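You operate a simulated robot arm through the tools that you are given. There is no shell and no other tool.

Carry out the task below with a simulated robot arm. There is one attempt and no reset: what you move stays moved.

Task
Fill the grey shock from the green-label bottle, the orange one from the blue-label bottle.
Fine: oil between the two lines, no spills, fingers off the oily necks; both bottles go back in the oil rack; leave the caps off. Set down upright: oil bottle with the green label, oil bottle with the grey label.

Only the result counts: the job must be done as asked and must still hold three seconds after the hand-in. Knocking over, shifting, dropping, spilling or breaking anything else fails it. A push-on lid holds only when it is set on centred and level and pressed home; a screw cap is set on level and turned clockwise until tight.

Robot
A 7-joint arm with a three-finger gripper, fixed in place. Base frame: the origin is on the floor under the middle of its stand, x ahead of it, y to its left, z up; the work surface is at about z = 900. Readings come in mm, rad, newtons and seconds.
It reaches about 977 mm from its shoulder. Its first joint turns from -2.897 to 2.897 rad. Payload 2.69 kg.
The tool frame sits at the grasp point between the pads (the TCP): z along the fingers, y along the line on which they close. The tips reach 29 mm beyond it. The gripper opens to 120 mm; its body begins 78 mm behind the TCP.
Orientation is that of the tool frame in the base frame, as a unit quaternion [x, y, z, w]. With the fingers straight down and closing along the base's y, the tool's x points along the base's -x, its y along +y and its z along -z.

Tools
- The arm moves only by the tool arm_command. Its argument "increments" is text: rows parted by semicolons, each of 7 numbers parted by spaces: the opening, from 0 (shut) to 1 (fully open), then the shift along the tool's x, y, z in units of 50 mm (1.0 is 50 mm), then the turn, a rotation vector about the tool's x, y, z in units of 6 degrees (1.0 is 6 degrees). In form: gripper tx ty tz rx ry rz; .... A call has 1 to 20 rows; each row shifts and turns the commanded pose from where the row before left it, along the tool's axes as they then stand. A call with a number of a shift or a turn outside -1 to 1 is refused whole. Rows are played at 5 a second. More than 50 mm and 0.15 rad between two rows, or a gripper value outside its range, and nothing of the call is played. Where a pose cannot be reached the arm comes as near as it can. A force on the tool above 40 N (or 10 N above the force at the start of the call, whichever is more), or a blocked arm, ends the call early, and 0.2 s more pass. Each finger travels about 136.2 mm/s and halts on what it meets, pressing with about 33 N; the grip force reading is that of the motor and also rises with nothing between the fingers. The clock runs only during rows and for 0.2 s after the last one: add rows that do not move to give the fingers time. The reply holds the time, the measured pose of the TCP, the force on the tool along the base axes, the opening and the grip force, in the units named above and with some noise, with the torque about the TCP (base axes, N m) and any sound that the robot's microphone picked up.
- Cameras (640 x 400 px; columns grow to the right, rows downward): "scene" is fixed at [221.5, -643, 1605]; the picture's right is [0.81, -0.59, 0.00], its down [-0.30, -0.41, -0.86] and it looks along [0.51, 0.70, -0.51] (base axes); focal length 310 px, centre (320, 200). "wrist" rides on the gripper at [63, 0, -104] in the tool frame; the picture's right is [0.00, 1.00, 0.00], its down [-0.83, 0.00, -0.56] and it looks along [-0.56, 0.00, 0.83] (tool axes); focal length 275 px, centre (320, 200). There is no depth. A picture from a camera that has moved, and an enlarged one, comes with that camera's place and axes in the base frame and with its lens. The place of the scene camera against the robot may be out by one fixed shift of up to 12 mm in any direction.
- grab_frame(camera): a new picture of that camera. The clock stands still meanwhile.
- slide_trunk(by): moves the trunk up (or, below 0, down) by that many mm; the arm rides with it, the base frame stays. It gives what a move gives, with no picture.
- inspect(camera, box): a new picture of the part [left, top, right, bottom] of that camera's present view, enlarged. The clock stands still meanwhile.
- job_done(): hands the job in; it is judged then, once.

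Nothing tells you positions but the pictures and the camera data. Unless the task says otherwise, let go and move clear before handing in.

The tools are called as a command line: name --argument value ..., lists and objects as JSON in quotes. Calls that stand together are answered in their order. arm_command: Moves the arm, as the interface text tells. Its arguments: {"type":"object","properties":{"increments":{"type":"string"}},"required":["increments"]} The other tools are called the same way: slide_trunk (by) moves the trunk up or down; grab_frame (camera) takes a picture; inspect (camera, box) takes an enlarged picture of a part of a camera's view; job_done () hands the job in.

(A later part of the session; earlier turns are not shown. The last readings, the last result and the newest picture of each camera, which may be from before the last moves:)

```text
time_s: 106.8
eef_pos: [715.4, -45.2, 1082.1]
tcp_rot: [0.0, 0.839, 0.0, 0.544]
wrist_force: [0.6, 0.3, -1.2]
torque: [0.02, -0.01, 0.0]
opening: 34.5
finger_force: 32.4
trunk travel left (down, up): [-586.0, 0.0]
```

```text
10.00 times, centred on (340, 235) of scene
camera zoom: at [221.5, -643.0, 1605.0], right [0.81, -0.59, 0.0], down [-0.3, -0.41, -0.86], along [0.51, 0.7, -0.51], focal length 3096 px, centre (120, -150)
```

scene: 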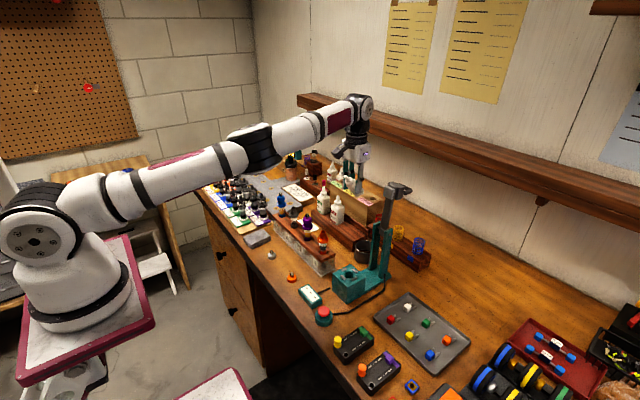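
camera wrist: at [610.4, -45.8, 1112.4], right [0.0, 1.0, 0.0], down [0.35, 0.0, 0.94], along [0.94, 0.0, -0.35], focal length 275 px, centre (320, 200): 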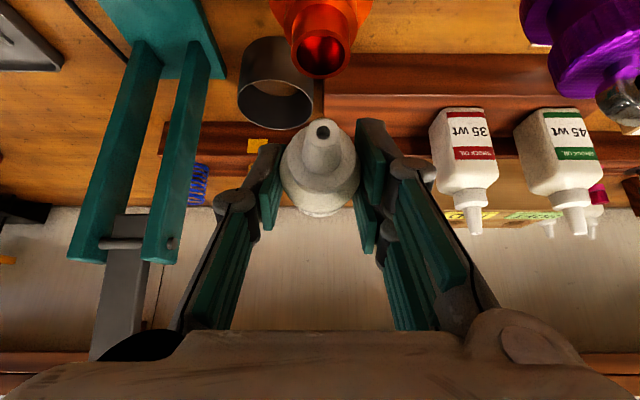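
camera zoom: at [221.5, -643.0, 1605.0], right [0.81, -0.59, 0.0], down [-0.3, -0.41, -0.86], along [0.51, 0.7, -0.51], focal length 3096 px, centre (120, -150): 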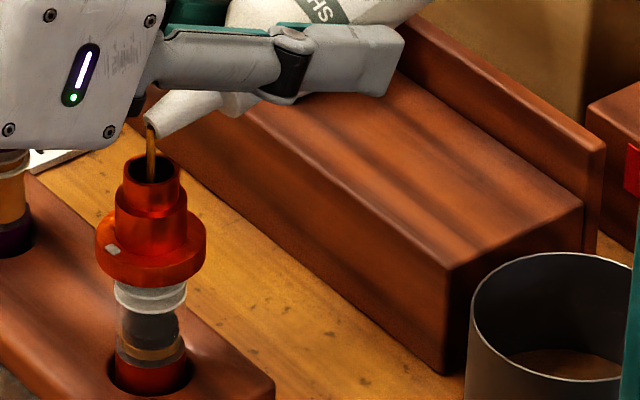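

Oil is streaming cleanly into the opening. I'll watch the level closely.

inspect --camera "scene" --box '[328, 240, 344, 256]'

arm_command --increments "0.24 0 0 0 0 0 0; 0.24 0 0 0 0 0 0; 0.24 0 0 0 0 0 0; 0.24 0 0 0 0 0 0"

inspect --camera "scene" --box '[328, 240, 344, 256]'

inspect --camera "scene" --box '[320, 215, 360, 255]'

```text
16.00 times, centred on (336, 248) of scene
camera zoom: at [221.5, -643.0, 1605.0], right [0.81, -0.59, 0.0], down [-0.3, -0.41, -0.86], along [0.51, 0.7, -0.51], focal length 4953 px, centre (64, -568)
```

zoom: 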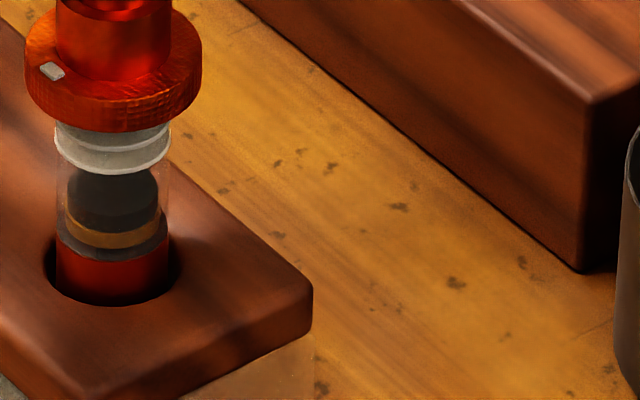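

```text
time_s: 107.8
eef_pos: [715.6, -45.3, 1081.5]
tcp_rot: [-0.001, 0.838, 0.001, 0.545]
wrist_force: [0.5, -0.2, -0.4]
torque: [0.0, 0.01, 0.02]
opening: 34.5
finger_force: 33.0
trunk travel left (down, up): [-586.0, 0.0]
```

```text
16.00 times, centred on (336, 248) of scene
camera zoom: at [221.5, -643.0, 1605.0], right [0.81, -0.59, 0.0], down [-0.3, -0.41, -0.86], along [0.51, 0.7, -0.51], focal length 4953 px, centre (64, -568)
```

zoom: 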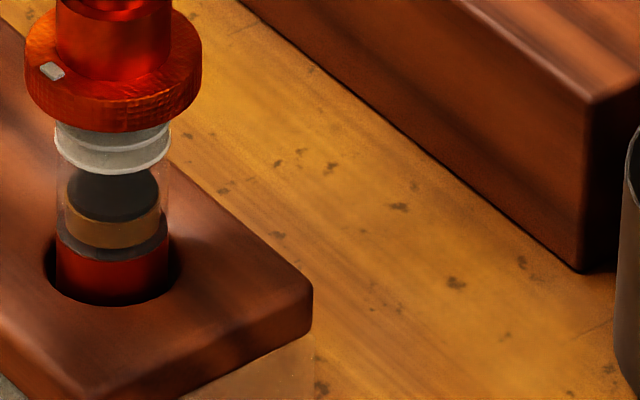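

```text
10.00 times, centred on (340, 235) of scene
camera zoom: at [221.5, -643.0, 1605.0], right [0.81, -0.59, 0.0], down [-0.3, -0.41, -0.86], along [0.51, 0.7, -0.51], focal length 3096 px, centre (120, -150)
```

zoom: 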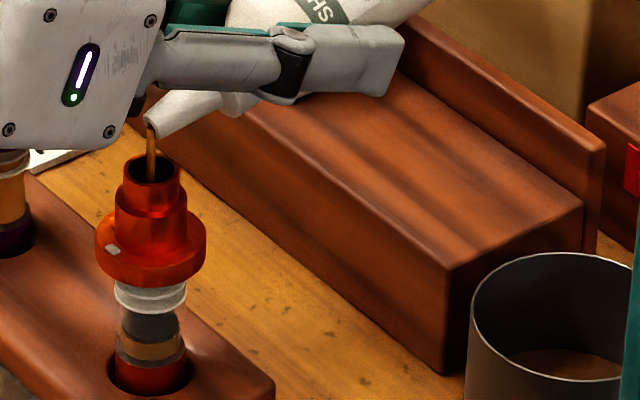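

inspect --camera "scene" --box '[328, 242, 336, 250]'

inspect --camera "scene" --box '[310, 228, 320, 238]'

arm_command --increments "0.24 0 0 0 0 0 0; 0.24 0 0 0 0 0 0; 0.24 0 0 0 0 0 0; 0.24 0 0 0 0 0 0; 0.24 0 0 0 0 0 0; 0.24 0 0 0 0 0 0; 0.24 0 0 0 0 0 0; 0.24 0 0 0 0 0 0; 0.24 0 0 0 0 0 0"

inspect --camera "scene" --box '[328, 240, 344, 256]'

```text
16.00 times, centred on (332, 246) of scene
camera zoom: at [221.5, -643.0, 1605.0], right [0.81, -0.59, 0.0], down [-0.3, -0.41, -0.86], along [0.51, 0.7, -0.51], focal length 4953 px, centre (128, -536)
```

zoom: 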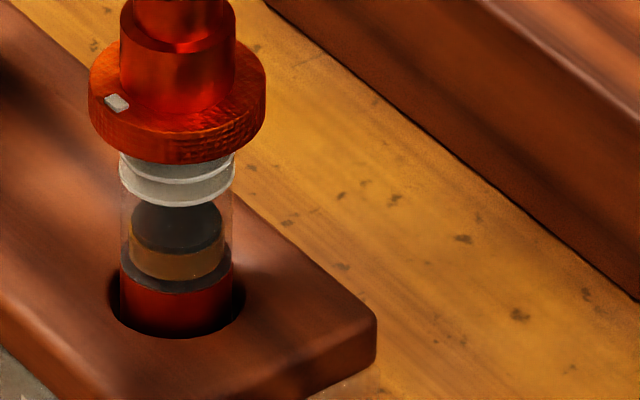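

```text
16.00 times, centred on (315, 233) of scene
camera zoom: at [221.5, -643.0, 1605.0], right [0.81, -0.59, 0.0], down [-0.3, -0.41, -0.86], along [0.51, 0.7, -0.51], focal length 4953 px, centre (400, -328)
```

zoom: 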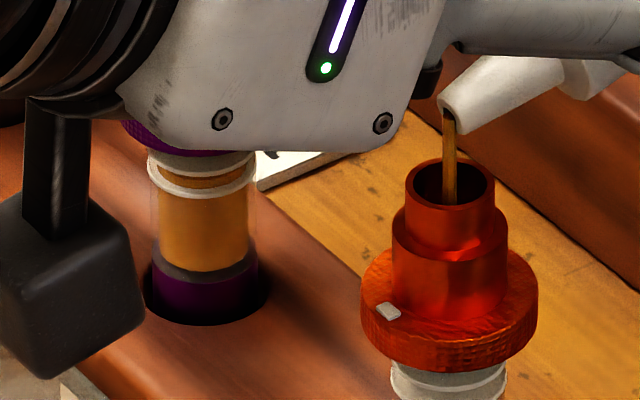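

```text
time_s: 109.8
eef_pos: [716.4, -45.2, 1081.6]
tcp_rot: [0.0, 0.838, 0.0, 0.545]
wrist_force: [0.0, 0.5, -0.5]
torque: [0.01, 0.03, 0.02]
opening: 34.5
finger_force: 33.3
trunk travel left (down, up): [-586.0, 0.0]
```

```text
16.00 times, centred on (336, 248) of scene
camera zoom: at [221.5, -643.0, 1605.0], right [0.81, -0.59, 0.0], down [-0.3, -0.41, -0.86], along [0.51, 0.7, -0.51], focal length 4953 px, centre (64, -568)
```

zoom: 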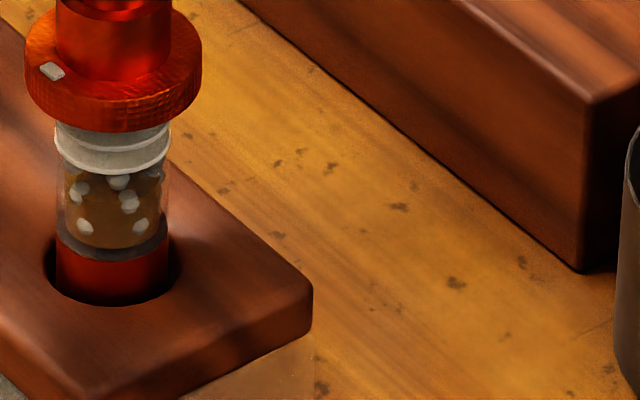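

Bubbles have appeared in the oil as the level nears the lower line. I'll stop the flow by tilting back about the nozzle, then let it settle and read the level.

arm_command --increments "0.24 0.0727 0 0.0752 0 1 0; 0.24 0.0727 0 0.0752 0 1 0; 0.24 0.0727 0 0.0752 0 1 0; 0.24 0 0 0 0 0 0"

inspect --camera "scene" --box '[328, 240, 344, 256]'

inspect --camera "scene" --box '[320, 215, 360, 255]'

```text
time_s: 110.8
eef_pos: [721.0, -47.0, 1068.1]
tcp_rot: [0.0, 0.914, 0.0, 0.406]
wrist_force: [0.4, 0.9, -1.0]
torque: [0.01, 0.01, 0.03]
opening: 34.5
finger_force: 33.1
trunk travel left (down, up): [-586.0, 0.0]
```

```text
16.00 times, centred on (336, 248) of scene
camera zoom: at [221.5, -643.0, 1605.0], right [0.81, -0.59, 0.0], down [-0.3, -0.41, -0.86], along [0.51, 0.7, -0.51], focal length 4953 px, centre (64, -568)
```

zoom: 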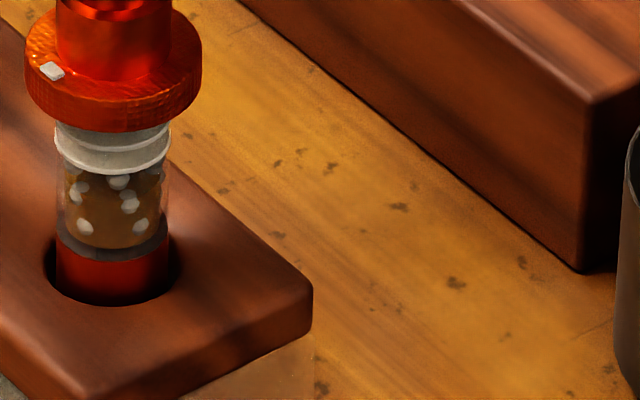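

```text
10.00 times, centred on (340, 235) of scene
camera zoom: at [221.5, -643.0, 1605.0], right [0.81, -0.59, 0.0], down [-0.3, -0.41, -0.86], along [0.51, 0.7, -0.51], focal length 3096 px, centre (120, -150)
```

zoom: 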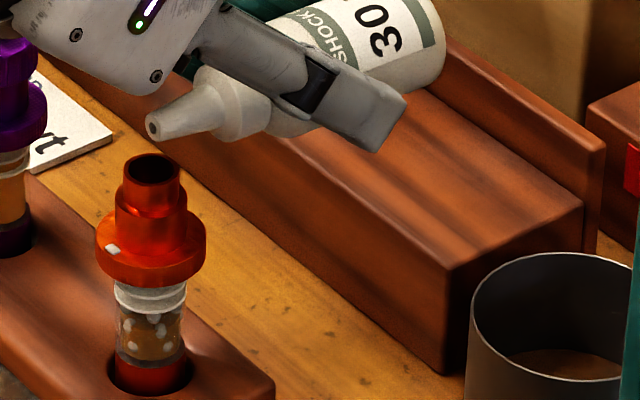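

The flow has stopped with no drips. I'll tilt back further so the wrist camera can see the tube, and get a close reading of the level.

arm_command --increments "0.24 0.0727 0 0.0752 0 1 0; 0.24 0.0727 0 0.0752 0 1 0; 0.24 0.0727 0 0.0752 0 1 0; 0.24 0 0 0 0 0 0; 0.24 0 0 0 0 0 0"

grab_frame --camera "wrist"

inspect --camera "scene" --box '[328, 240, 344, 256]'

```text
time_s: 112.0
eef_pos: [719.6, -45.6, 1051.7]
tcp_rot: [0.0, 0.966, 0.0, 0.259]
wrist_force: [0.2, -0.6, -0.4]
torque: [-0.02, 0.03, -0.02]
opening: 34.6
finger_force: 32.3
trunk travel left (down, up): [-586.0, 0.0]
```

```text
taken
camera wrist: at [612.9, -46.5, 1110.8], right [0.0, 1.0, 0.0], down [0.44, 0.0, 0.9], along [0.9, 0.0, -0.44], focal length 275 px, centre (320, 200)
```

wrist: 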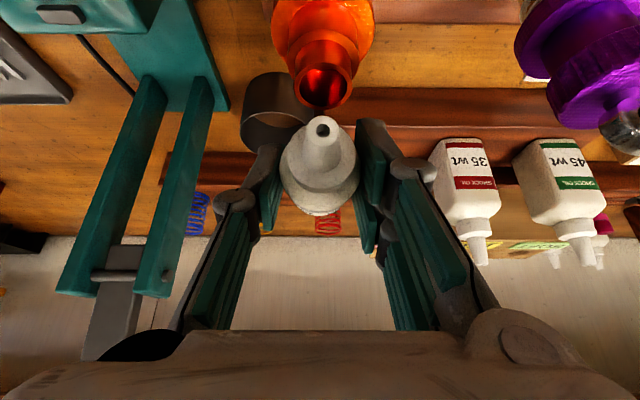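

```text
16.00 times, centred on (336, 248) of scene
camera zoom: at [221.5, -643.0, 1605.0], right [0.81, -0.59, 0.0], down [-0.3, -0.41, -0.86], along [0.51, 0.7, -0.51], focal length 4953 px, centre (64, -568)
```

zoom: 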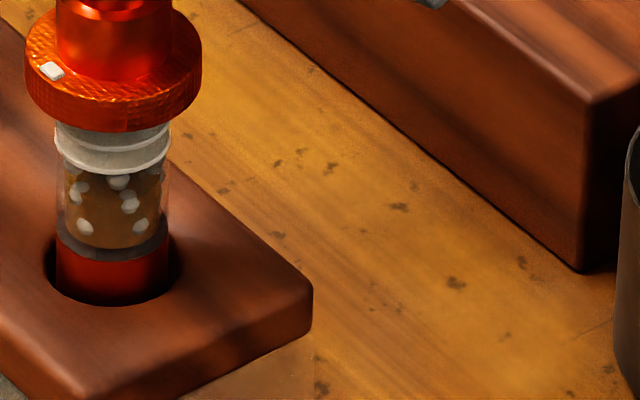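

Bubbles are static and the level is just below the lower ring. I'll resume pouring at the gentler 100° tilt and check in short bursts.

arm_command --increments "0.24 -0.0644 0 -0.0824 0 -1 0; 0.24 -0.0644 0 -0.0824 0 -1 0; 0.24 -0.0644 0 -0.0824 0 -1 0; 0.24 -0.0644 0 -0.0824 0 -1 0; 0.24 -0.0644 0 -0.0824 0 -1 0; 0.24 0 0 0 0 0 0"

inspect --camera "scene" --box '[328, 240, 344, 256]'

inspect --camera "scene" --box '[320, 215, 360, 255]'

```text
time_s: 113.4
eef_pos: [719.0, -43.7, 1077.6]
tcp_rot: [-0.001, 0.865, 0.001, 0.501]
wrist_force: [-0.1, -1.3, -1.0]
torque: [0.01, 0.05, -0.03]
opening: 34.6
finger_force: 32.7
trunk travel left (down, up): [-586.0, 0.0]
```

```text
16.00 times, centred on (336, 248) of scene
camera zoom: at [221.5, -643.0, 1605.0], right [0.81, -0.59, 0.0], down [-0.3, -0.41, -0.86], along [0.51, 0.7, -0.51], focal length 4953 px, centre (64, -568)
```

zoom: 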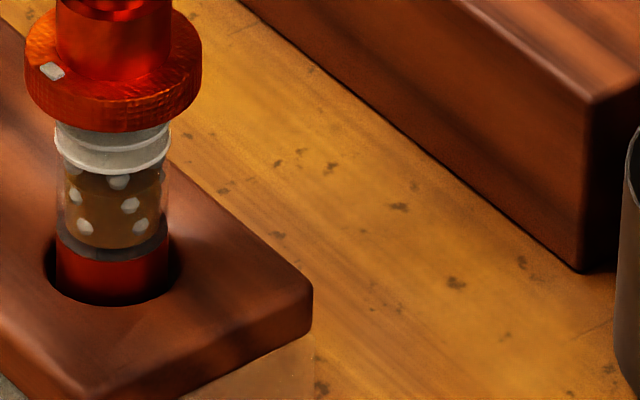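

```text
10.00 times, centred on (340, 235) of scene
camera zoom: at [221.5, -643.0, 1605.0], right [0.81, -0.59, 0.0], down [-0.3, -0.41, -0.86], along [0.51, 0.7, -0.51], focal length 3096 px, centre (120, -150)
```

zoom: 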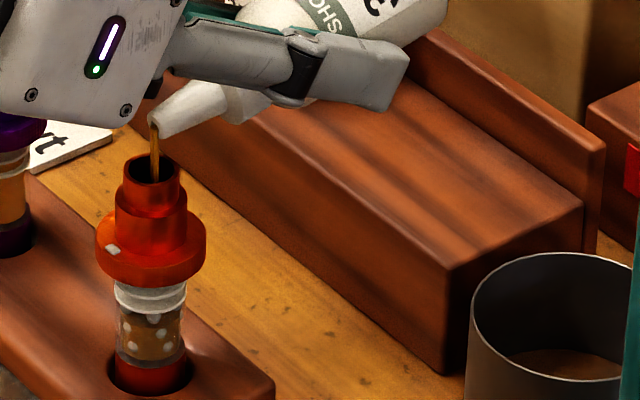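

arm_command --increments "0.24 0 0 0 0 0 0; 0.24 0 0 0 0 0 0"

inspect --camera "scene" --box '[328, 240, 344, 256]'

inspect --camera "wrist" --box '[260, 0, 380, 160]'

```text
time_s: 114.0
eef_pos: [718.2, -45.6, 1076.7]
tcp_rot: [0.0, 0.866, 0.0, 0.5]
wrist_force: [-0.3, 1.1, -0.7]
torque: [-0.02, 0.02, 0.0]
opening: 34.8
finger_force: 32.6
trunk travel left (down, up): [-586.0, 0.0]
```

```text
16.00 times, centred on (336, 248) of scene
camera zoom: at [221.5, -643.0, 1605.0], right [0.81, -0.59, 0.0], down [-0.3, -0.41, -0.86], along [0.51, 0.7, -0.51], focal length 4953 px, centre (64, -568)
```

zoom: 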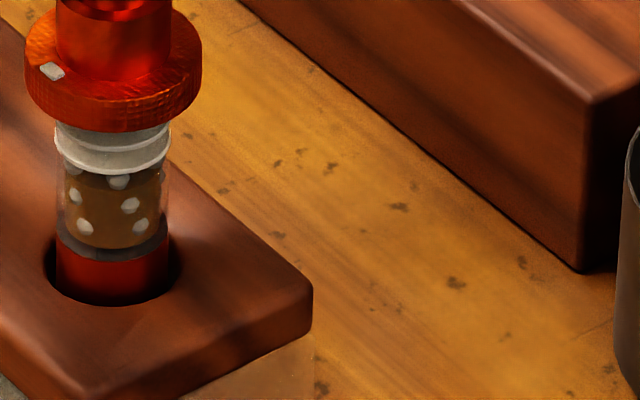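

```text
2.50 times, centred on (320, 80) of wrist
camera zoom: at [596.6, -46.3, 1075.5], right [0.0, 1.0, 0.0], down [-0.07, 0.0, 1.0], along [1.0, 0.0, 0.07], focal length 688 px, centre (320, 500)
```

zoom: 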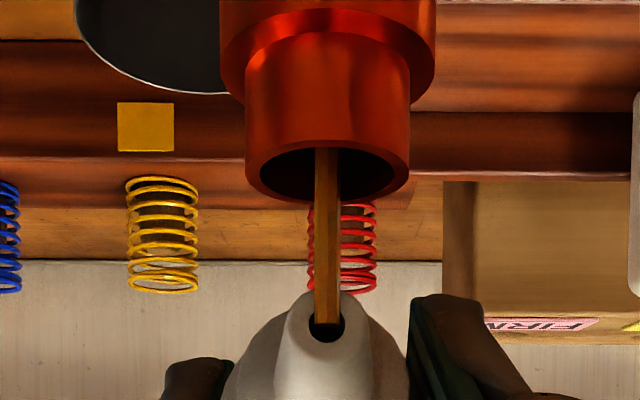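

The stream lands squarely in the opening. Continuing in short bursts.

arm_command --increments "0.24 0 0 0 0 0 0; 0.24 0 0 0 0 0 0; 0.24 0 0 0 0 0 0; 0.24 0 0 0 0 0 0"

inspect --camera "scene" --box '[328, 240, 344, 256]'

```text
time_s: 115.0
eef_pos: [718.8, -44.9, 1077.3]
tcp_rot: [0.0, 0.866, 0.001, 0.5]
wrist_force: [-0.5, -0.2, -1.4]
torque: [0.01, 0.0, 0.01]
opening: 34.4
finger_force: 33.7
trunk travel left (down, up): [-586.0, 0.0]
```

```text
16.00 times, centred on (336, 248) of scene
camera zoom: at [221.5, -643.0, 1605.0], right [0.81, -0.59, 0.0], down [-0.3, -0.41, -0.86], along [0.51, 0.7, -0.51], focal length 4953 px, centre (64, -568)
```

zoom: 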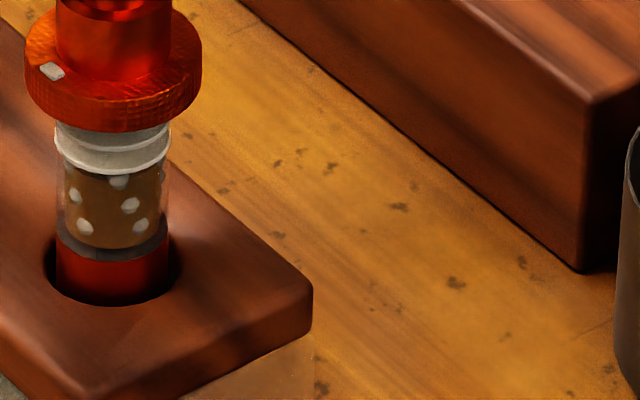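

arm_command --increments "0.24 0 0 0 0 0 0; 0.24 0 0 0 0 0 0; 0.24 0 0 0 0 0 0; 0.24 0 0 0 0 0 0; 0.24 0 0 0 0 0 0"

inspect --camera "scene" --box '[328, 240, 344, 256]'

```text
time_s: 116.2
eef_pos: [719.4, -45.1, 1077.7]
tcp_rot: [0.001, 0.866, -0.001, 0.5]
wrist_force: [0.0, -1.2, -0.3]
torque: [0.03, 0.01, 0.0]
opening: 34.4
finger_force: 33.1
trunk travel left (down, up): [-586.0, 0.0]
```

```text
16.00 times, centred on (336, 248) of scene
camera zoom: at [221.5, -643.0, 1605.0], right [0.81, -0.59, 0.0], down [-0.3, -0.41, -0.86], along [0.51, 0.7, -0.51], focal length 4953 px, centre (64, -568)
```

zoom: 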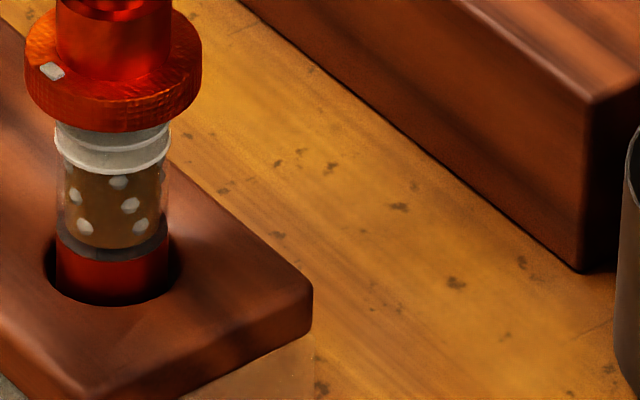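

arm_command --increments "0.24 0 0 0 0 0 0; 0.24 0 0 0 0 0 0; 0.24 0 0 0 0 0 0"

inspect --camera "scene" --box '[328, 240, 344, 256]'

inspect --camera "scene" --box '[306, 226, 322, 242]'

```text
time_s: 117.0
eef_pos: [718.3, -45.6, 1077.9]
tcp_rot: [0.0, 0.866, 0.0, 0.5]
wrist_force: [-0.6, 0.8, -0.5]
torque: [0.04, 0.02, 0.0]
opening: 34.5
finger_force: 33.0
trunk travel left (down, up): [-586.0, 0.0]
```

```text
16.00 times, centred on (336, 248) of scene
camera zoom: at [221.5, -643.0, 1605.0], right [0.81, -0.59, 0.0], down [-0.3, -0.41, -0.86], along [0.51, 0.7, -0.51], focal length 4953 px, centre (64, -568)
```

zoom: 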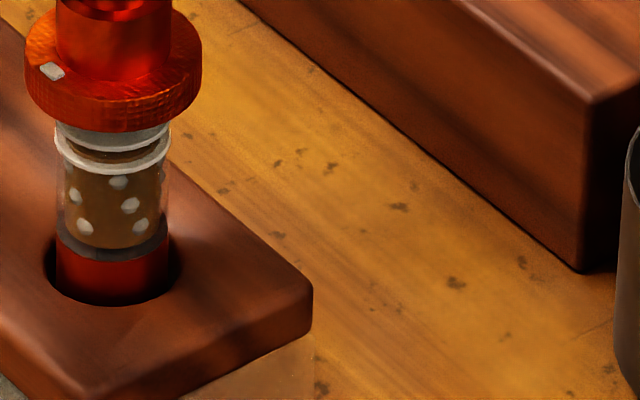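

```text
16.00 times, centred on (314, 234) of scene
camera zoom: at [221.5, -643.0, 1605.0], right [0.81, -0.59, 0.0], down [-0.3, -0.41, -0.86], along [0.51, 0.7, -0.51], focal length 4953 px, centre (416, -344)
```

zoom: 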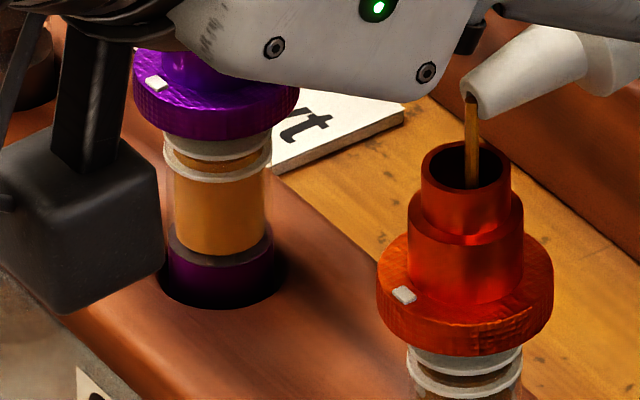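

Oil now shows between the two rings, just like the purple reference. I'll stop the flow and compare carefully.

arm_command --increments "0.24 0.0727 0 0.0752 0 1 0; 0.24 0.0727 0 0.0752 0 1 0; 0.24 0.0727 0 0.0752 0 1 0; 0.24 0 0 0 0 0 0; 0.24 0 0 0 0 0 0"

inspect --camera "scene" --box '[324, 238, 340, 248]'

inspect --camera "scene" --box '[306, 224, 322, 234]'

inspect --camera "scene" --box '[270, 203, 286, 213]'

```text
time_s: 118.2
eef_pos: [721.2, -46.6, 1062.2]
tcp_rot: [0.0, 0.933, 0.001, 0.359]
wrist_force: [0.0, -0.5, -0.6]
torque: [-0.04, 0.01, -0.03]
opening: 34.6
finger_force: 33.1
trunk travel left (down, up): [-586.0, 0.0]
```

```text
16.00 times, centred on (332, 243) of scene
camera zoom: at [221.5, -643.0, 1605.0], right [0.81, -0.59, 0.0], down [-0.3, -0.41, -0.86], along [0.51, 0.7, -0.51], focal length 4953 px, centre (128, -488)
```

zoom: 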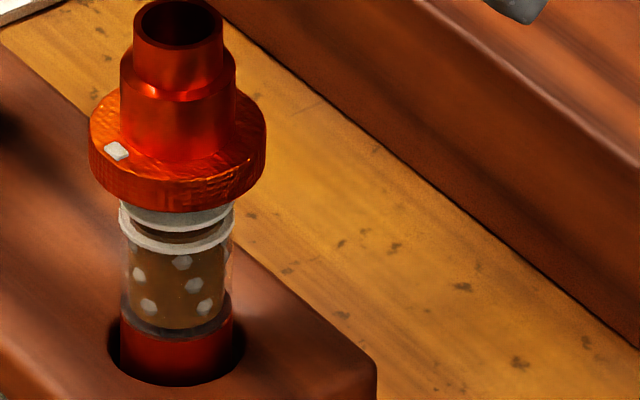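

```text
16.00 times, centred on (314, 229) of scene
camera zoom: at [221.5, -643.0, 1605.0], right [0.81, -0.59, 0.0], down [-0.3, -0.41, -0.86], along [0.51, 0.7, -0.51], focal length 4953 px, centre (416, -264)
```

zoom: 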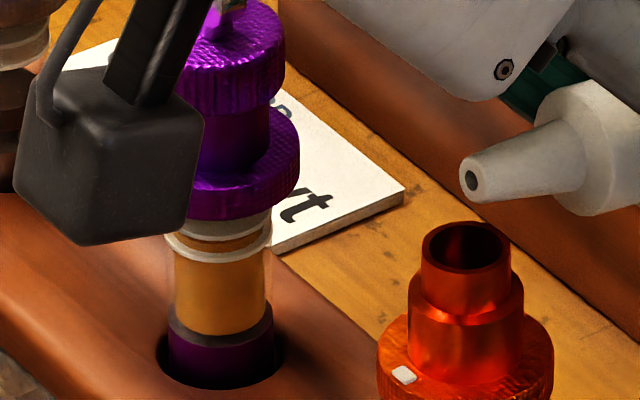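

```text
16.00 times, centred on (278, 208) of scene
camera zoom: at [221.5, -643.0, 1605.0], right [0.81, -0.59, 0.0], down [-0.3, -0.41, -0.86], along [0.51, 0.7, -0.51], focal length 4953 px, centre (992, 72)
```

zoom: 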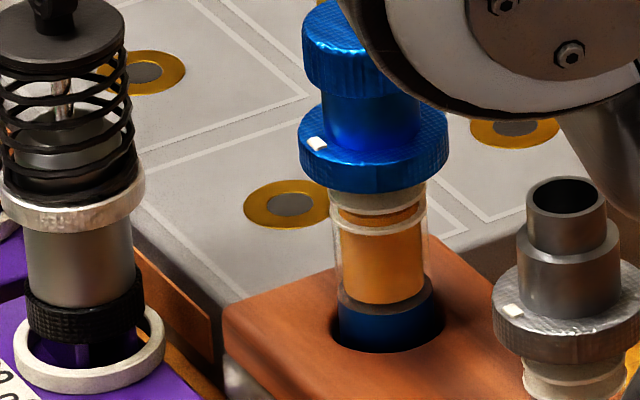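

The orange level looks right at the bottom of the gap. I'll add a little more in one short burst.

arm_command --increments "0.24 -0.0644 0 -0.0824 0 -1 0; 0.24 -0.0644 0 -0.0824 0 -1 0; 0.24 -0.0644 0 -0.0824 0 -1 0; 0.24 0 0 0 0 0 0"

inspect --camera "scene" --box '[324, 238, 340, 248]'

arm_command --increments "0.24 0 0 0 0 0 0"

inspect --camera "scene" --box '[324, 238, 340, 248]'

```text
time_s: 119.2
eef_pos: [718.3, -46.5, 1076.1]
tcp_rot: [0.0, 0.866, 0.0, 0.501]
wrist_force: [-0.5, 0.5, 0.3]
torque: [0.0, 0.0, -0.03]
opening: 34.6
finger_force: 33.0
trunk travel left (down, up): [-586.0, 0.0]
```

```text
16.00 times, centred on (332, 243) of scene
camera zoom: at [221.5, -643.0, 1605.0], right [0.81, -0.59, 0.0], down [-0.3, -0.41, -0.86], along [0.51, 0.7, -0.51], focal length 4953 px, centre (128, -488)
```

zoom: 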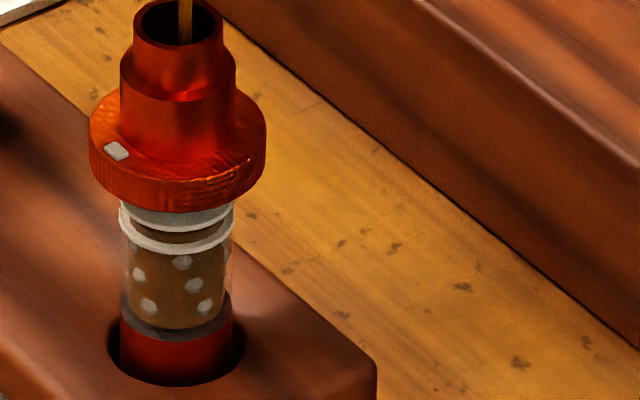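

```text
time_s: 119.6
eef_pos: [718.5, -45.2, 1077.2]
tcp_rot: [0.0, 0.866, 0.0, 0.5]
wrist_force: [-0.5, 0.7, -1.6]
torque: [0.02, -0.01, -0.03]
opening: 34.5
finger_force: 33.1
trunk travel left (down, up): [-586.0, 0.0]
```

```text
16.00 times, centred on (332, 243) of scene
camera zoom: at [221.5, -643.0, 1605.0], right [0.81, -0.59, 0.0], down [-0.3, -0.41, -0.86], along [0.51, 0.7, -0.51], focal length 4953 px, centre (128, -488)
```

zoom: 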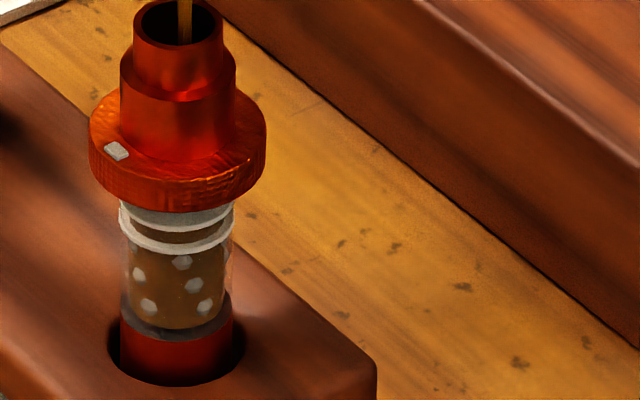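

The gap now looks like the blue and purple references, with amber filling it and a dark arc at the top. I'll stop the flow now.

arm_command --increments "0.24 0.0727 0 0.0752 0 1 0; 0.24 0.0727 0 0.0752 0 1 0; 0.24 0.0727 0 0.0752 0 1 0; 0.24 0.0727 0 0.0752 0 1 0; 0.24 0.0727 0 0.0752 0 1 0; 0.24 0 0 0 0 0 0; 0.24 0 0 0 0 0 0"

inspect --camera "scene" --box '[324, 238, 340, 248]'

inspect --camera "scene" --box '[300, 200, 380, 270]'

```text
time_s: 121.2
eef_pos: [719.7, -44.9, 1051.4]
tcp_rot: [0.0, 0.966, 0.0, 0.258]
wrist_force: [-0.2, -0.1, -0.7]
torque: [-0.01, 0.01, -0.02]
opening: 34.2
finger_force: 33.5
trunk travel left (down, up): [-586.0, 0.0]
```

```text
16.00 times, centred on (332, 243) of scene
camera zoom: at [221.5, -643.0, 1605.0], right [0.81, -0.59, 0.0], down [-0.3, -0.41, -0.86], along [0.51, 0.7, -0.51], focal length 4953 px, centre (128, -488)
```

zoom: 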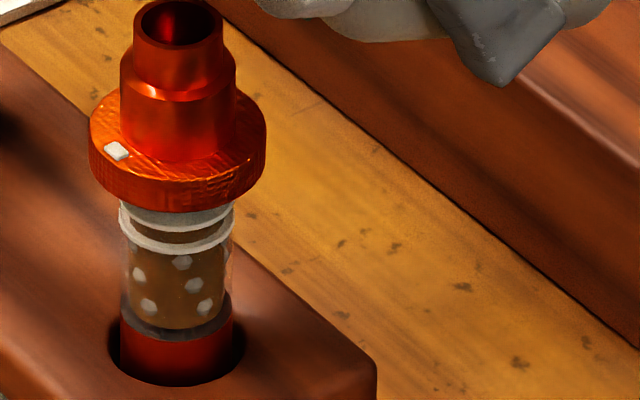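

```text
5.71 times, centred on (340, 235) of scene
camera zoom: at [221.5, -643.0, 1605.0], right [0.81, -0.59, 0.0], down [-0.3, -0.41, -0.86], along [0.51, 0.7, -0.51], focal length 1769 px, centre (206, 0)
```

zoom: 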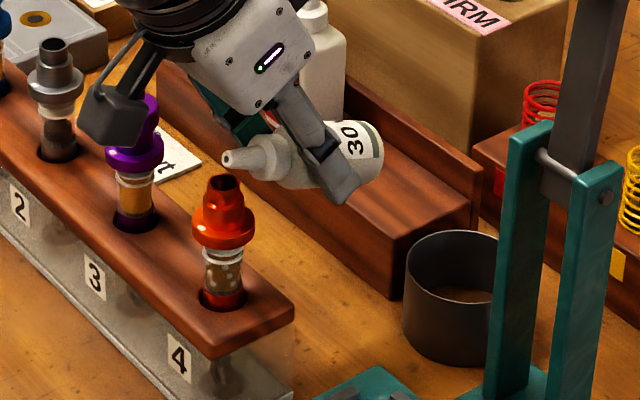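

The orange level is steady between the lines and nothing spilled. Now I'll return the grey-label bottle: raise, go fingers-down, and move back over its place.

arm_command --increments "0.24 -0.4 0 -0.693 0 0 0; 0.24 -0.4 0 -0.693 0 0 0; 0.24 0 0 0 0 1 0; 0.24 0 0 0 0 1 0; 0.24 0 0 0 0 1 0; 0.24 0 0 0 0 1 0; 0.24 0 0 0 0 1 0; 0.24 0 0 -0.4 0 0 0; 0.24 0 0 0 0 0 0"

grab_frame --camera "wrist"

```text
time_s: 123.2
eef_pos: [720.4, -45.4, 1151.8]
tcp_rot: [0.0, 1.0, 0.0, 0.0]
wrist_force: [0.0, -0.6, -0.4]
torque: [-0.03, 0.0, -0.02]
opening: 34.2
finger_force: 33.5
trunk travel left (down, up): [-586.0, 0.0]
```

```text
taken
camera wrist: at [657.2, -45.8, 1256.2], right [0.0, 1.0, 0.0], down [0.83, 0.0, 0.56], along [0.56, 0.0, -0.83], focal length 275 px, centre (320, 200)
```

wrist: 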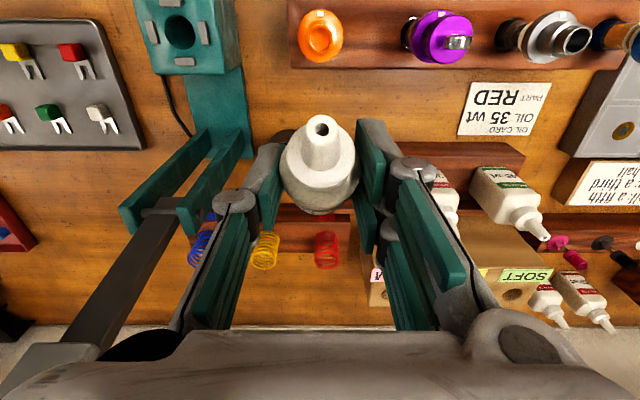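

arm_command --increments "0.24 -0.682 0.291 0 0 0 0; 0.24 -0.682 0.291 0 0 0 0; 0.24 -0.682 0.291 0 0 0 0; 0.24 0 0 0 0 0 1; 0.24 0 0 0 0 0 1; 0.24 0 0 0 0 0 1; 0.24 0 0 0 0 0 1; 0.24 0 0 0 0 0 1; 0.24 0 0 0 0 0 1; 0.24 0 0 0 0 0 1; 0.24 0 0 0 0 0 1; 0.24 0 0 0 0 0 1; 0.24 0 0 0 0 0 1; 0.24 0 0 0 0 0 1; 0.24 0 0 0 0 0 1; 0.24 0 0 0 0 0 1; 0.24 0 0 0 0 0 1; 0.24 0 0 0 0 0 1"

arm_command --increments "0.24 0 0 0 0 0 1; 0.24 0 0 0 0 0 1; 0.24 0 0 0 0 0 1; 0.24 0 0 0 0 0 1; 0.24 0 0 0 0 0 1; 0.24 0 0 0 0 0 1; 0.24 0 0 0 0 0 1; 0.24 0 0 0 0 0 1; 0.24 0 0 0 0 0 1; 0.24 0 0 0 0 0 1; 0.24 0 0 0 0 0 1; 0.24 0 0 0 0 0 1; 0.24 0 0 0 0 0 1; 0.24 0 0 0 0 0 1; 0.24 0 0 0 0 0 1; 0.24 0 0 0 0 0 0"

arm_command --increments "0.24 0 0 0 0 1 0; 0.24 0 0 0 0 1 0; 0.24 0 0 0 0 1 0; 0.24 0 0 0 0 1 0; 0.24 0 0 0 0 1 0; 0.24 0 0 0 0 1 0; 0.24 0 0 0 0 0.667 0; 0.24 0 0 0 0 0 0; 0.24 0 0 0 0 0 0"

grab_frame --camera "wrist"

```text
time_s: 127.0
eef_pos: [823.0, -2.7, 1149.4]
tcp_rot: [0.707, 0.707, 0.0, 0.0]
wrist_force: [-1.0, 0.5, -1.0]
torque: [0.01, 0.01, -0.03]
opening: 34.3
finger_force: 33.0
trunk travel left (down, up): [-586.0, 0.0]
```

```text
time_s: 130.4
eef_pos: [822.8, -2.6, 1151.1]
tcp_rot: [1.0, -0.001, 0.0, 0.001]
wrist_force: [0.1, -0.9, -0.6]
torque: [-0.02, -0.02, 0.0]
opening: 34.5
finger_force: 32.4
trunk travel left (down, up): [-586.0, 0.0]
```

```text
time_s: 132.4
eef_pos: [821.7, -2.8, 1150.0]
tcp_rot: [0.94, 0.0, 0.342, -0.001]
wrist_force: [0.0, 0.7, 0.1]
torque: [0.02, 0.01, 0.01]
opening: 34.6
finger_force: 33.9
trunk travel left (down, up): [-586.0, 0.0]
```

```text
taken
camera wrist: at [803.8, -2.1, 1272.1], right [0.0, -1.0, 0.0], down [-0.99, 0.0, -0.11], along [0.11, 0.0, -0.99], focal length 275 px, centre (320, 200)
```

wrist: 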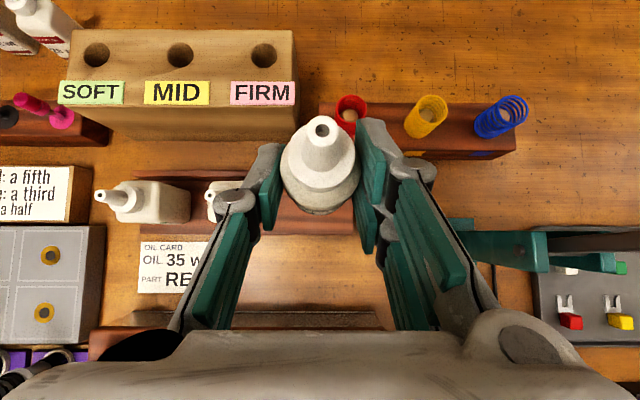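

The pose matches the pick exactly. I'll lower to just above the rack floor and then make gentle contact.

arm_command --increments "0.24 -0.4534 0 0.54 0 0 0; 0.24 -0.4534 0 0.54 0 0 0; 0.24 -0.4534 0 0.54 0 0 0; 0.24 -0.4534 0 0.54 0 0 0; 0.24 0 0 0 0 0 0; 0.24 -0.0643 0 0.0766 0 0 0; 0.24 0 0 0 0 0 0; 0.24 0 0 0 0 0 0"

grab_frame --camera "wrist"

inspect --camera "scene" --box '[310, 190, 380, 260]'

```text
time_s: 134.2
eef_pos: [822.7, -2.0, 1004.9]
tcp_rot: [0.94, 0.0, 0.343, 0.0]
wrist_force: [-0.1, -0.5, -0.8]
torque: [0.04, 0.02, -0.01]
opening: 34.1
finger_force: 33.0
trunk travel left (down, up): [-586.0, 0.0]
```

```text
taken
camera wrist: at [804.0, -1.9, 1125.6], right [0.0, -1.0, 0.0], down [-0.99, 0.0, -0.11], along [0.11, 0.0, -0.99], focal length 275 px, centre (320, 200)
```

wrist: 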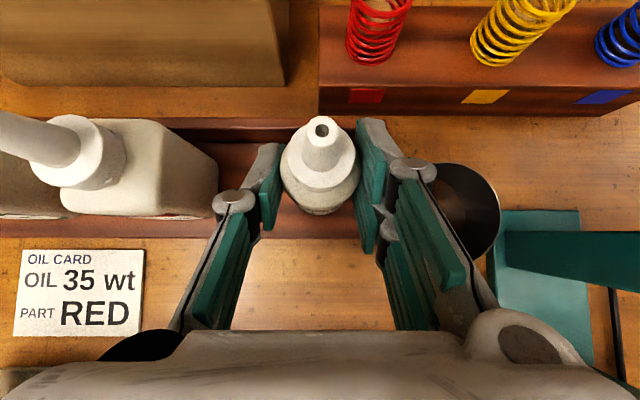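

```text
5.71 times, centred on (345, 225) of scene
camera zoom: at [221.5, -643.0, 1605.0], right [0.81, -0.59, 0.0], down [-0.3, -0.41, -0.86], along [0.51, 0.7, -0.51], focal length 1769 px, centre (177, 57)
```

zoom: 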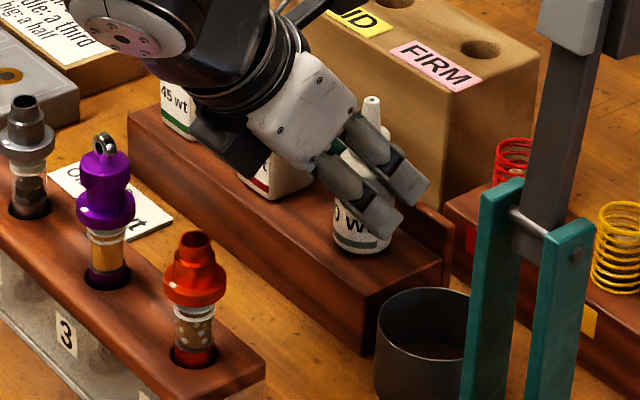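

arm_command --increments "0.24 -0.0386 0 0.046 0 0 0; 0.24 -0.0129 0 0.0153 0 0 0; 0.24 0 0 0 0 0 0; 0.24 0 0 0 0 0 0"

arm_command --increments "0.24 -0.0084 0 0.01 0 0 0; 0.24 0 0 0 0 0 0; 0.24 0 0 0 0 0 0"

inspect --camera "scene" --box '[335, 205, 375, 245]'

```text
time_s: 135.2
eef_pos: [821.6, -1.5, 1002.5]
tcp_rot: [0.939, 0.001, 0.343, 0.0]
wrist_force: [0.0, 0.5, 7.3]
torque: [-0.1, 0.04, -0.03]
opening: 34.5
finger_force: 32.9
trunk travel left (down, up): [-586.0, 0.0]
```

```text
time_s: 136.0
eef_pos: [823.6, -1.4, 1001.5]
tcp_rot: [0.939, 0.0, 0.343, 0.0]
wrist_force: [0.5, 1.4, 16.1]
torque: [-0.05, -0.05, 0.01]
opening: 34.4
finger_force: 33.3
trunk travel left (down, up): [-586.0, 0.0]
```

```text
10.00 times, centred on (355, 225) of scene
camera zoom: at [221.5, -643.0, 1605.0], right [0.81, -0.59, 0.0], down [-0.3, -0.41, -0.86], along [0.51, 0.7, -0.51], focal length 3096 px, centre (-30, -50)
```

zoom: 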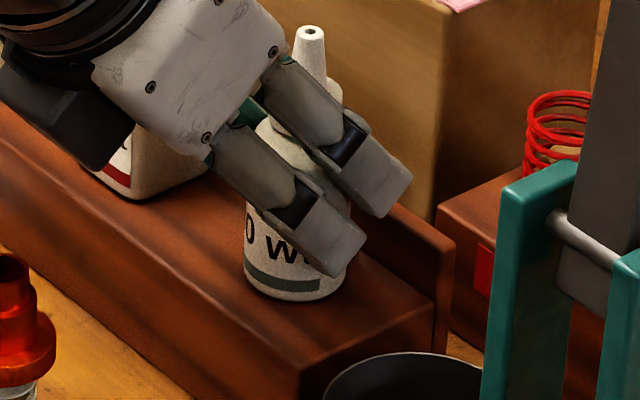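

The bottle is on the floor, with 16 N of contact. I'll ease off slightly and open the fingers.

arm_command --increments "0.24 0.0103 0 -0.0123 0 0 0; 0.24 0 0 0 0 0 0; 0.32 0 0 0 0 0 0; 0.40 0 0 0 0 0 0; 0.50 0 0 0 0 0 0; 0.55 0 0 0 0 0 0; 0.55 0 0 0 0 0 0; 0.55 0 0 0 0 0 0"

grab_frame --camera "wrist"

inspect --camera "scene" --box '[335, 205, 375, 245]'

```text
time_s: 137.8
eef_pos: [822.0, -2.5, 1001.7]
tcp_rot: [0.939, 0.0, 0.343, 0.0]
wrist_force: [0.2, -0.4, -0.4]
torque: [0.01, -0.02, 0.03]
opening: 65.9
finger_force: 0.0
trunk travel left (down, up): [-586.0, 0.0]
```

```text
taken
camera wrist: at [803.6, -2.1, 1122.2], right [0.0, -1.0, 0.0], down [-0.99, 0.0, -0.11], along [0.11, 0.0, -0.99], focal length 275 px, centre (320, 200)
```

wrist: 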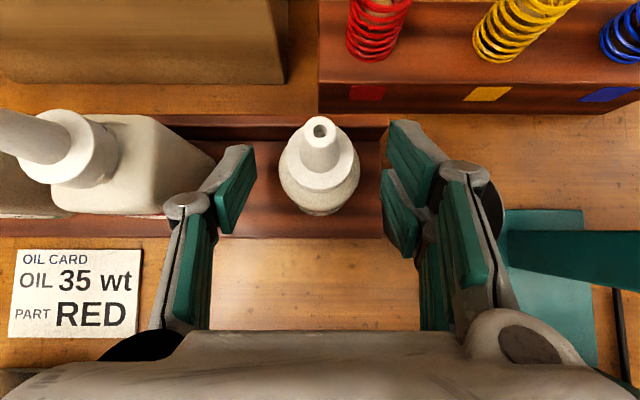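

```text
10.00 times, centred on (355, 225) of scene
camera zoom: at [221.5, -643.0, 1605.0], right [0.81, -0.59, 0.0], down [-0.3, -0.41, -0.86], along [0.51, 0.7, -0.51], focal length 3096 px, centre (-30, -50)
```

zoom: 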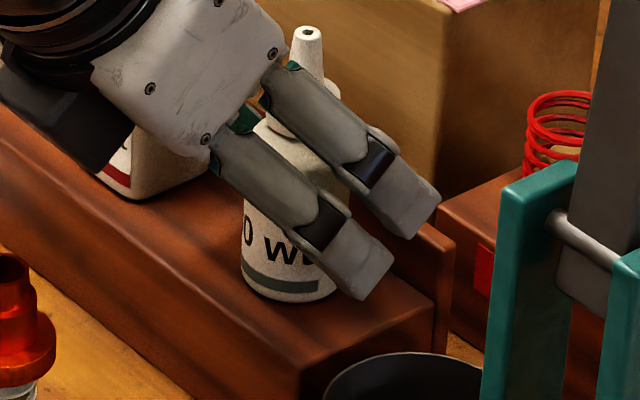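

The grey-label bottle stands upright in its place. I'll rise clear and move over to the green-label bottle.

arm_command --increments "0.55 0.549 0 -0.654 0 0 0; 0.55 0.549 0 -0.654 0 0 0; 0.55 0.549 0 -0.654 0 0 0; 0.5 0 -0.835 0 0 0 0; 0.5 0 -0.835 0 0 0 0; 0.5 0 -0.835 0 0 0 0; 0.5 0 -0.835 0 0 0 0; 0.5 0 0 0 0 0 0; 0.5 0 0 0 0 0 0"

grab_frame --camera "wrist"

grab_frame --camera "scene"

inspect --camera "scene" --box '[320, 195, 380, 260]'

```text
time_s: 139.8
eef_pos: [822.5, 165.3, 1131.2]
tcp_rot: [0.94, 0.0, 0.342, 0.0]
wrist_force: [0.3, 0.4, 0.7]
torque: [0.02, -0.03, 0.01]
opening: 60.1
finger_force: 0.0
trunk travel left (down, up): [-586.0, 0.0]
```

```text
taken
camera wrist: at [804.3, 165.7, 1251.2], right [0.0, -1.0, 0.0], down [-0.99, 0.0, -0.11], along [0.11, 0.0, -0.99], focal length 275 px, centre (320, 200)
```

wrist: 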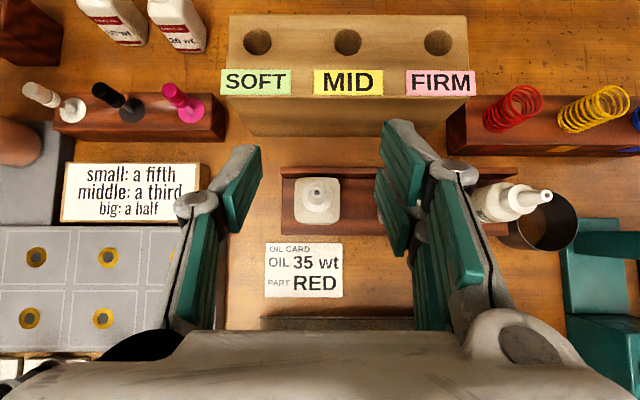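

```text
taken
```

scene: 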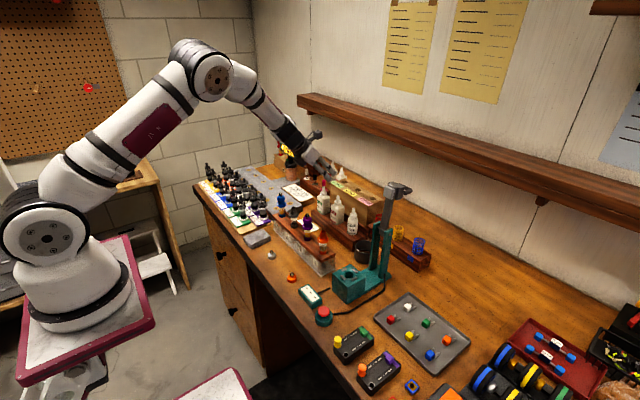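

```text
6.15 times, centred on (350, 228) of scene
camera zoom: at [221.5, -643.0, 1605.0], right [0.81, -0.59, 0.0], down [-0.3, -0.41, -0.86], along [0.51, 0.7, -0.51], focal length 1905 px, centre (135, 31)
```

zoom: 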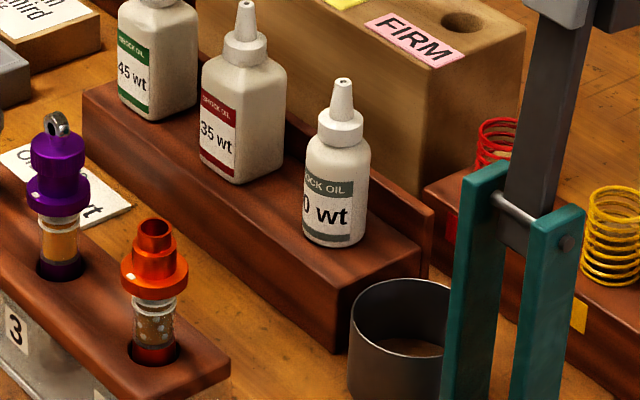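

inspect --camera "wrist" --box '[230, 150, 410, 260]'

```text
3.56 times, centred on (320, 205) of wrist
camera zoom: at [804.3, 165.7, 1251.2], right [0.0, -1.0, 0.0], down [-0.99, 0.0, -0.11], along [0.11, 0.0, -0.99], focal length 979 px, centre (320, 182)
```

zoom: 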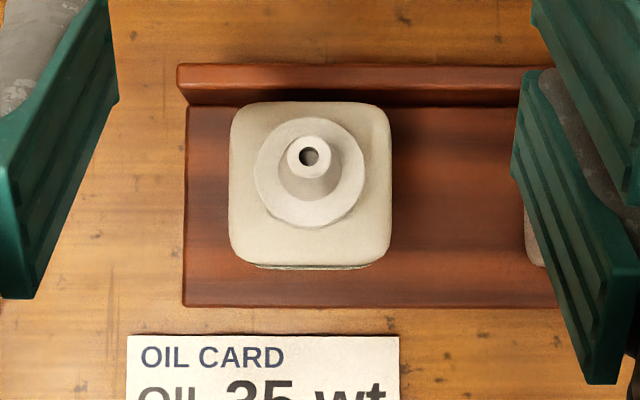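

Green-label bottle centre reads y≈167.4, so I'll correct by 1.7 mm and descend in stages with the fingers straddling its flat sides.

arm_command --increments "0.5 -0.3346 -0.0113 0.3928 0 0 0; 0.5 -0.3346 -0.0113 0.3928 0 0 0; 0.5 -0.3346 -0.0113 0.3928 0 0 0; 0.5 0 0 0 0 0 0"

grab_frame --camera "wrist"

inspect --camera "scene" --box '[290, 160, 370, 240]'

```text
time_s: 140.8
eef_pos: [822.7, 166.3, 1053.0]
tcp_rot: [0.94, -0.001, 0.342, 0.0]
wrist_force: [-0.2, -0.4, 0.5]
torque: [-0.02, -0.03, 0.0]
opening: 59.9
finger_force: 0.1
trunk travel left (down, up): [-586.0, 0.0]
```

```text
taken
camera wrist: at [804.1, 166.0, 1173.2], right [0.0, -1.0, 0.0], down [-0.99, 0.0, -0.11], along [0.11, 0.0, -0.99], focal length 275 px, centre (320, 200)
```

wrist: 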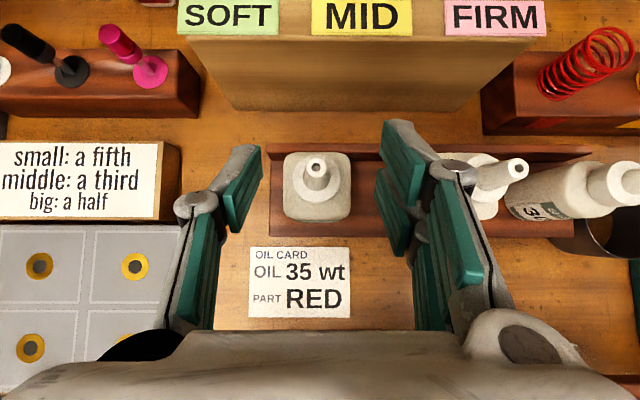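

```text
5.00 times, centred on (330, 200) of scene
camera zoom: at [221.5, -643.0, 1605.0], right [0.81, -0.59, 0.0], down [-0.3, -0.41, -0.86], along [0.51, 0.7, -0.51], focal length 1548 px, centre (270, 200)
```

zoom: 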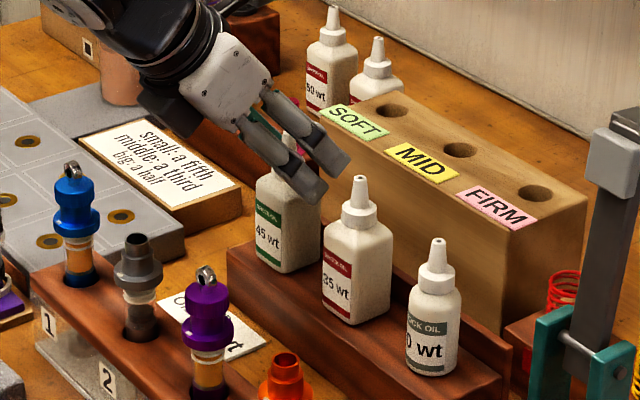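

arm_command --increments "0.5 -0.331 -0.012 0.388 0 0 0; 0.5 -0.331 -0.012 0.388 0 0 0; 0.5 0 0 0 0 0 0; 0.5 0 0 0 0 0 0"

grab_frame --camera "wrist"

inspect --camera "scene" --box '[290, 170, 370, 240]'

```text
time_s: 141.8
eef_pos: [822.7, 167.7, 1001.9]
tcp_rot: [0.939, 0.001, 0.343, -0.001]
wrist_force: [0.0, -0.1, 0.8]
torque: [0.06, -0.03, 0.01]
opening: 60.0
finger_force: 0.0
trunk travel left (down, up): [-586.0, 0.0]
```

```text
taken
camera wrist: at [803.9, 167.5, 1123.1], right [0.0, -1.0, 0.0], down [-0.99, 0.0, -0.11], along [0.11, 0.0, -0.99], focal length 275 px, centre (320, 200)
```

wrist: 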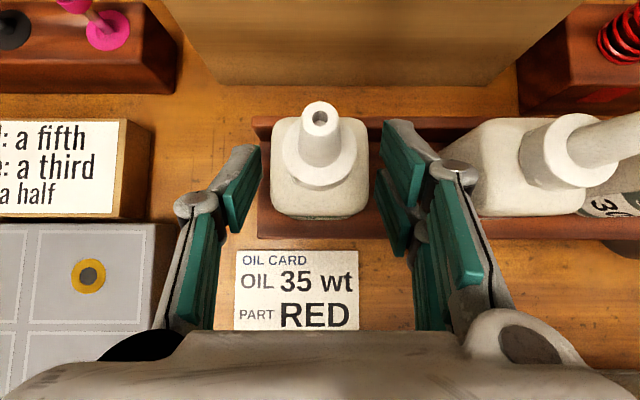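

```text
5.71 times, centred on (330, 205) of scene
camera zoom: at [221.5, -643.0, 1605.0], right [0.81, -0.59, 0.0], down [-0.3, -0.41, -0.86], along [0.51, 0.7, -0.51], focal length 1769 px, centre (263, 171)
```

zoom: 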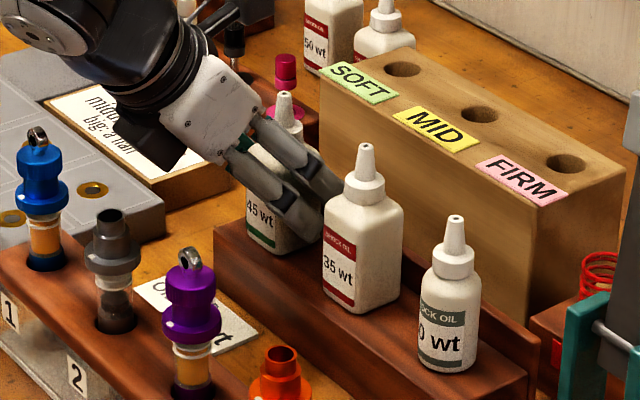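

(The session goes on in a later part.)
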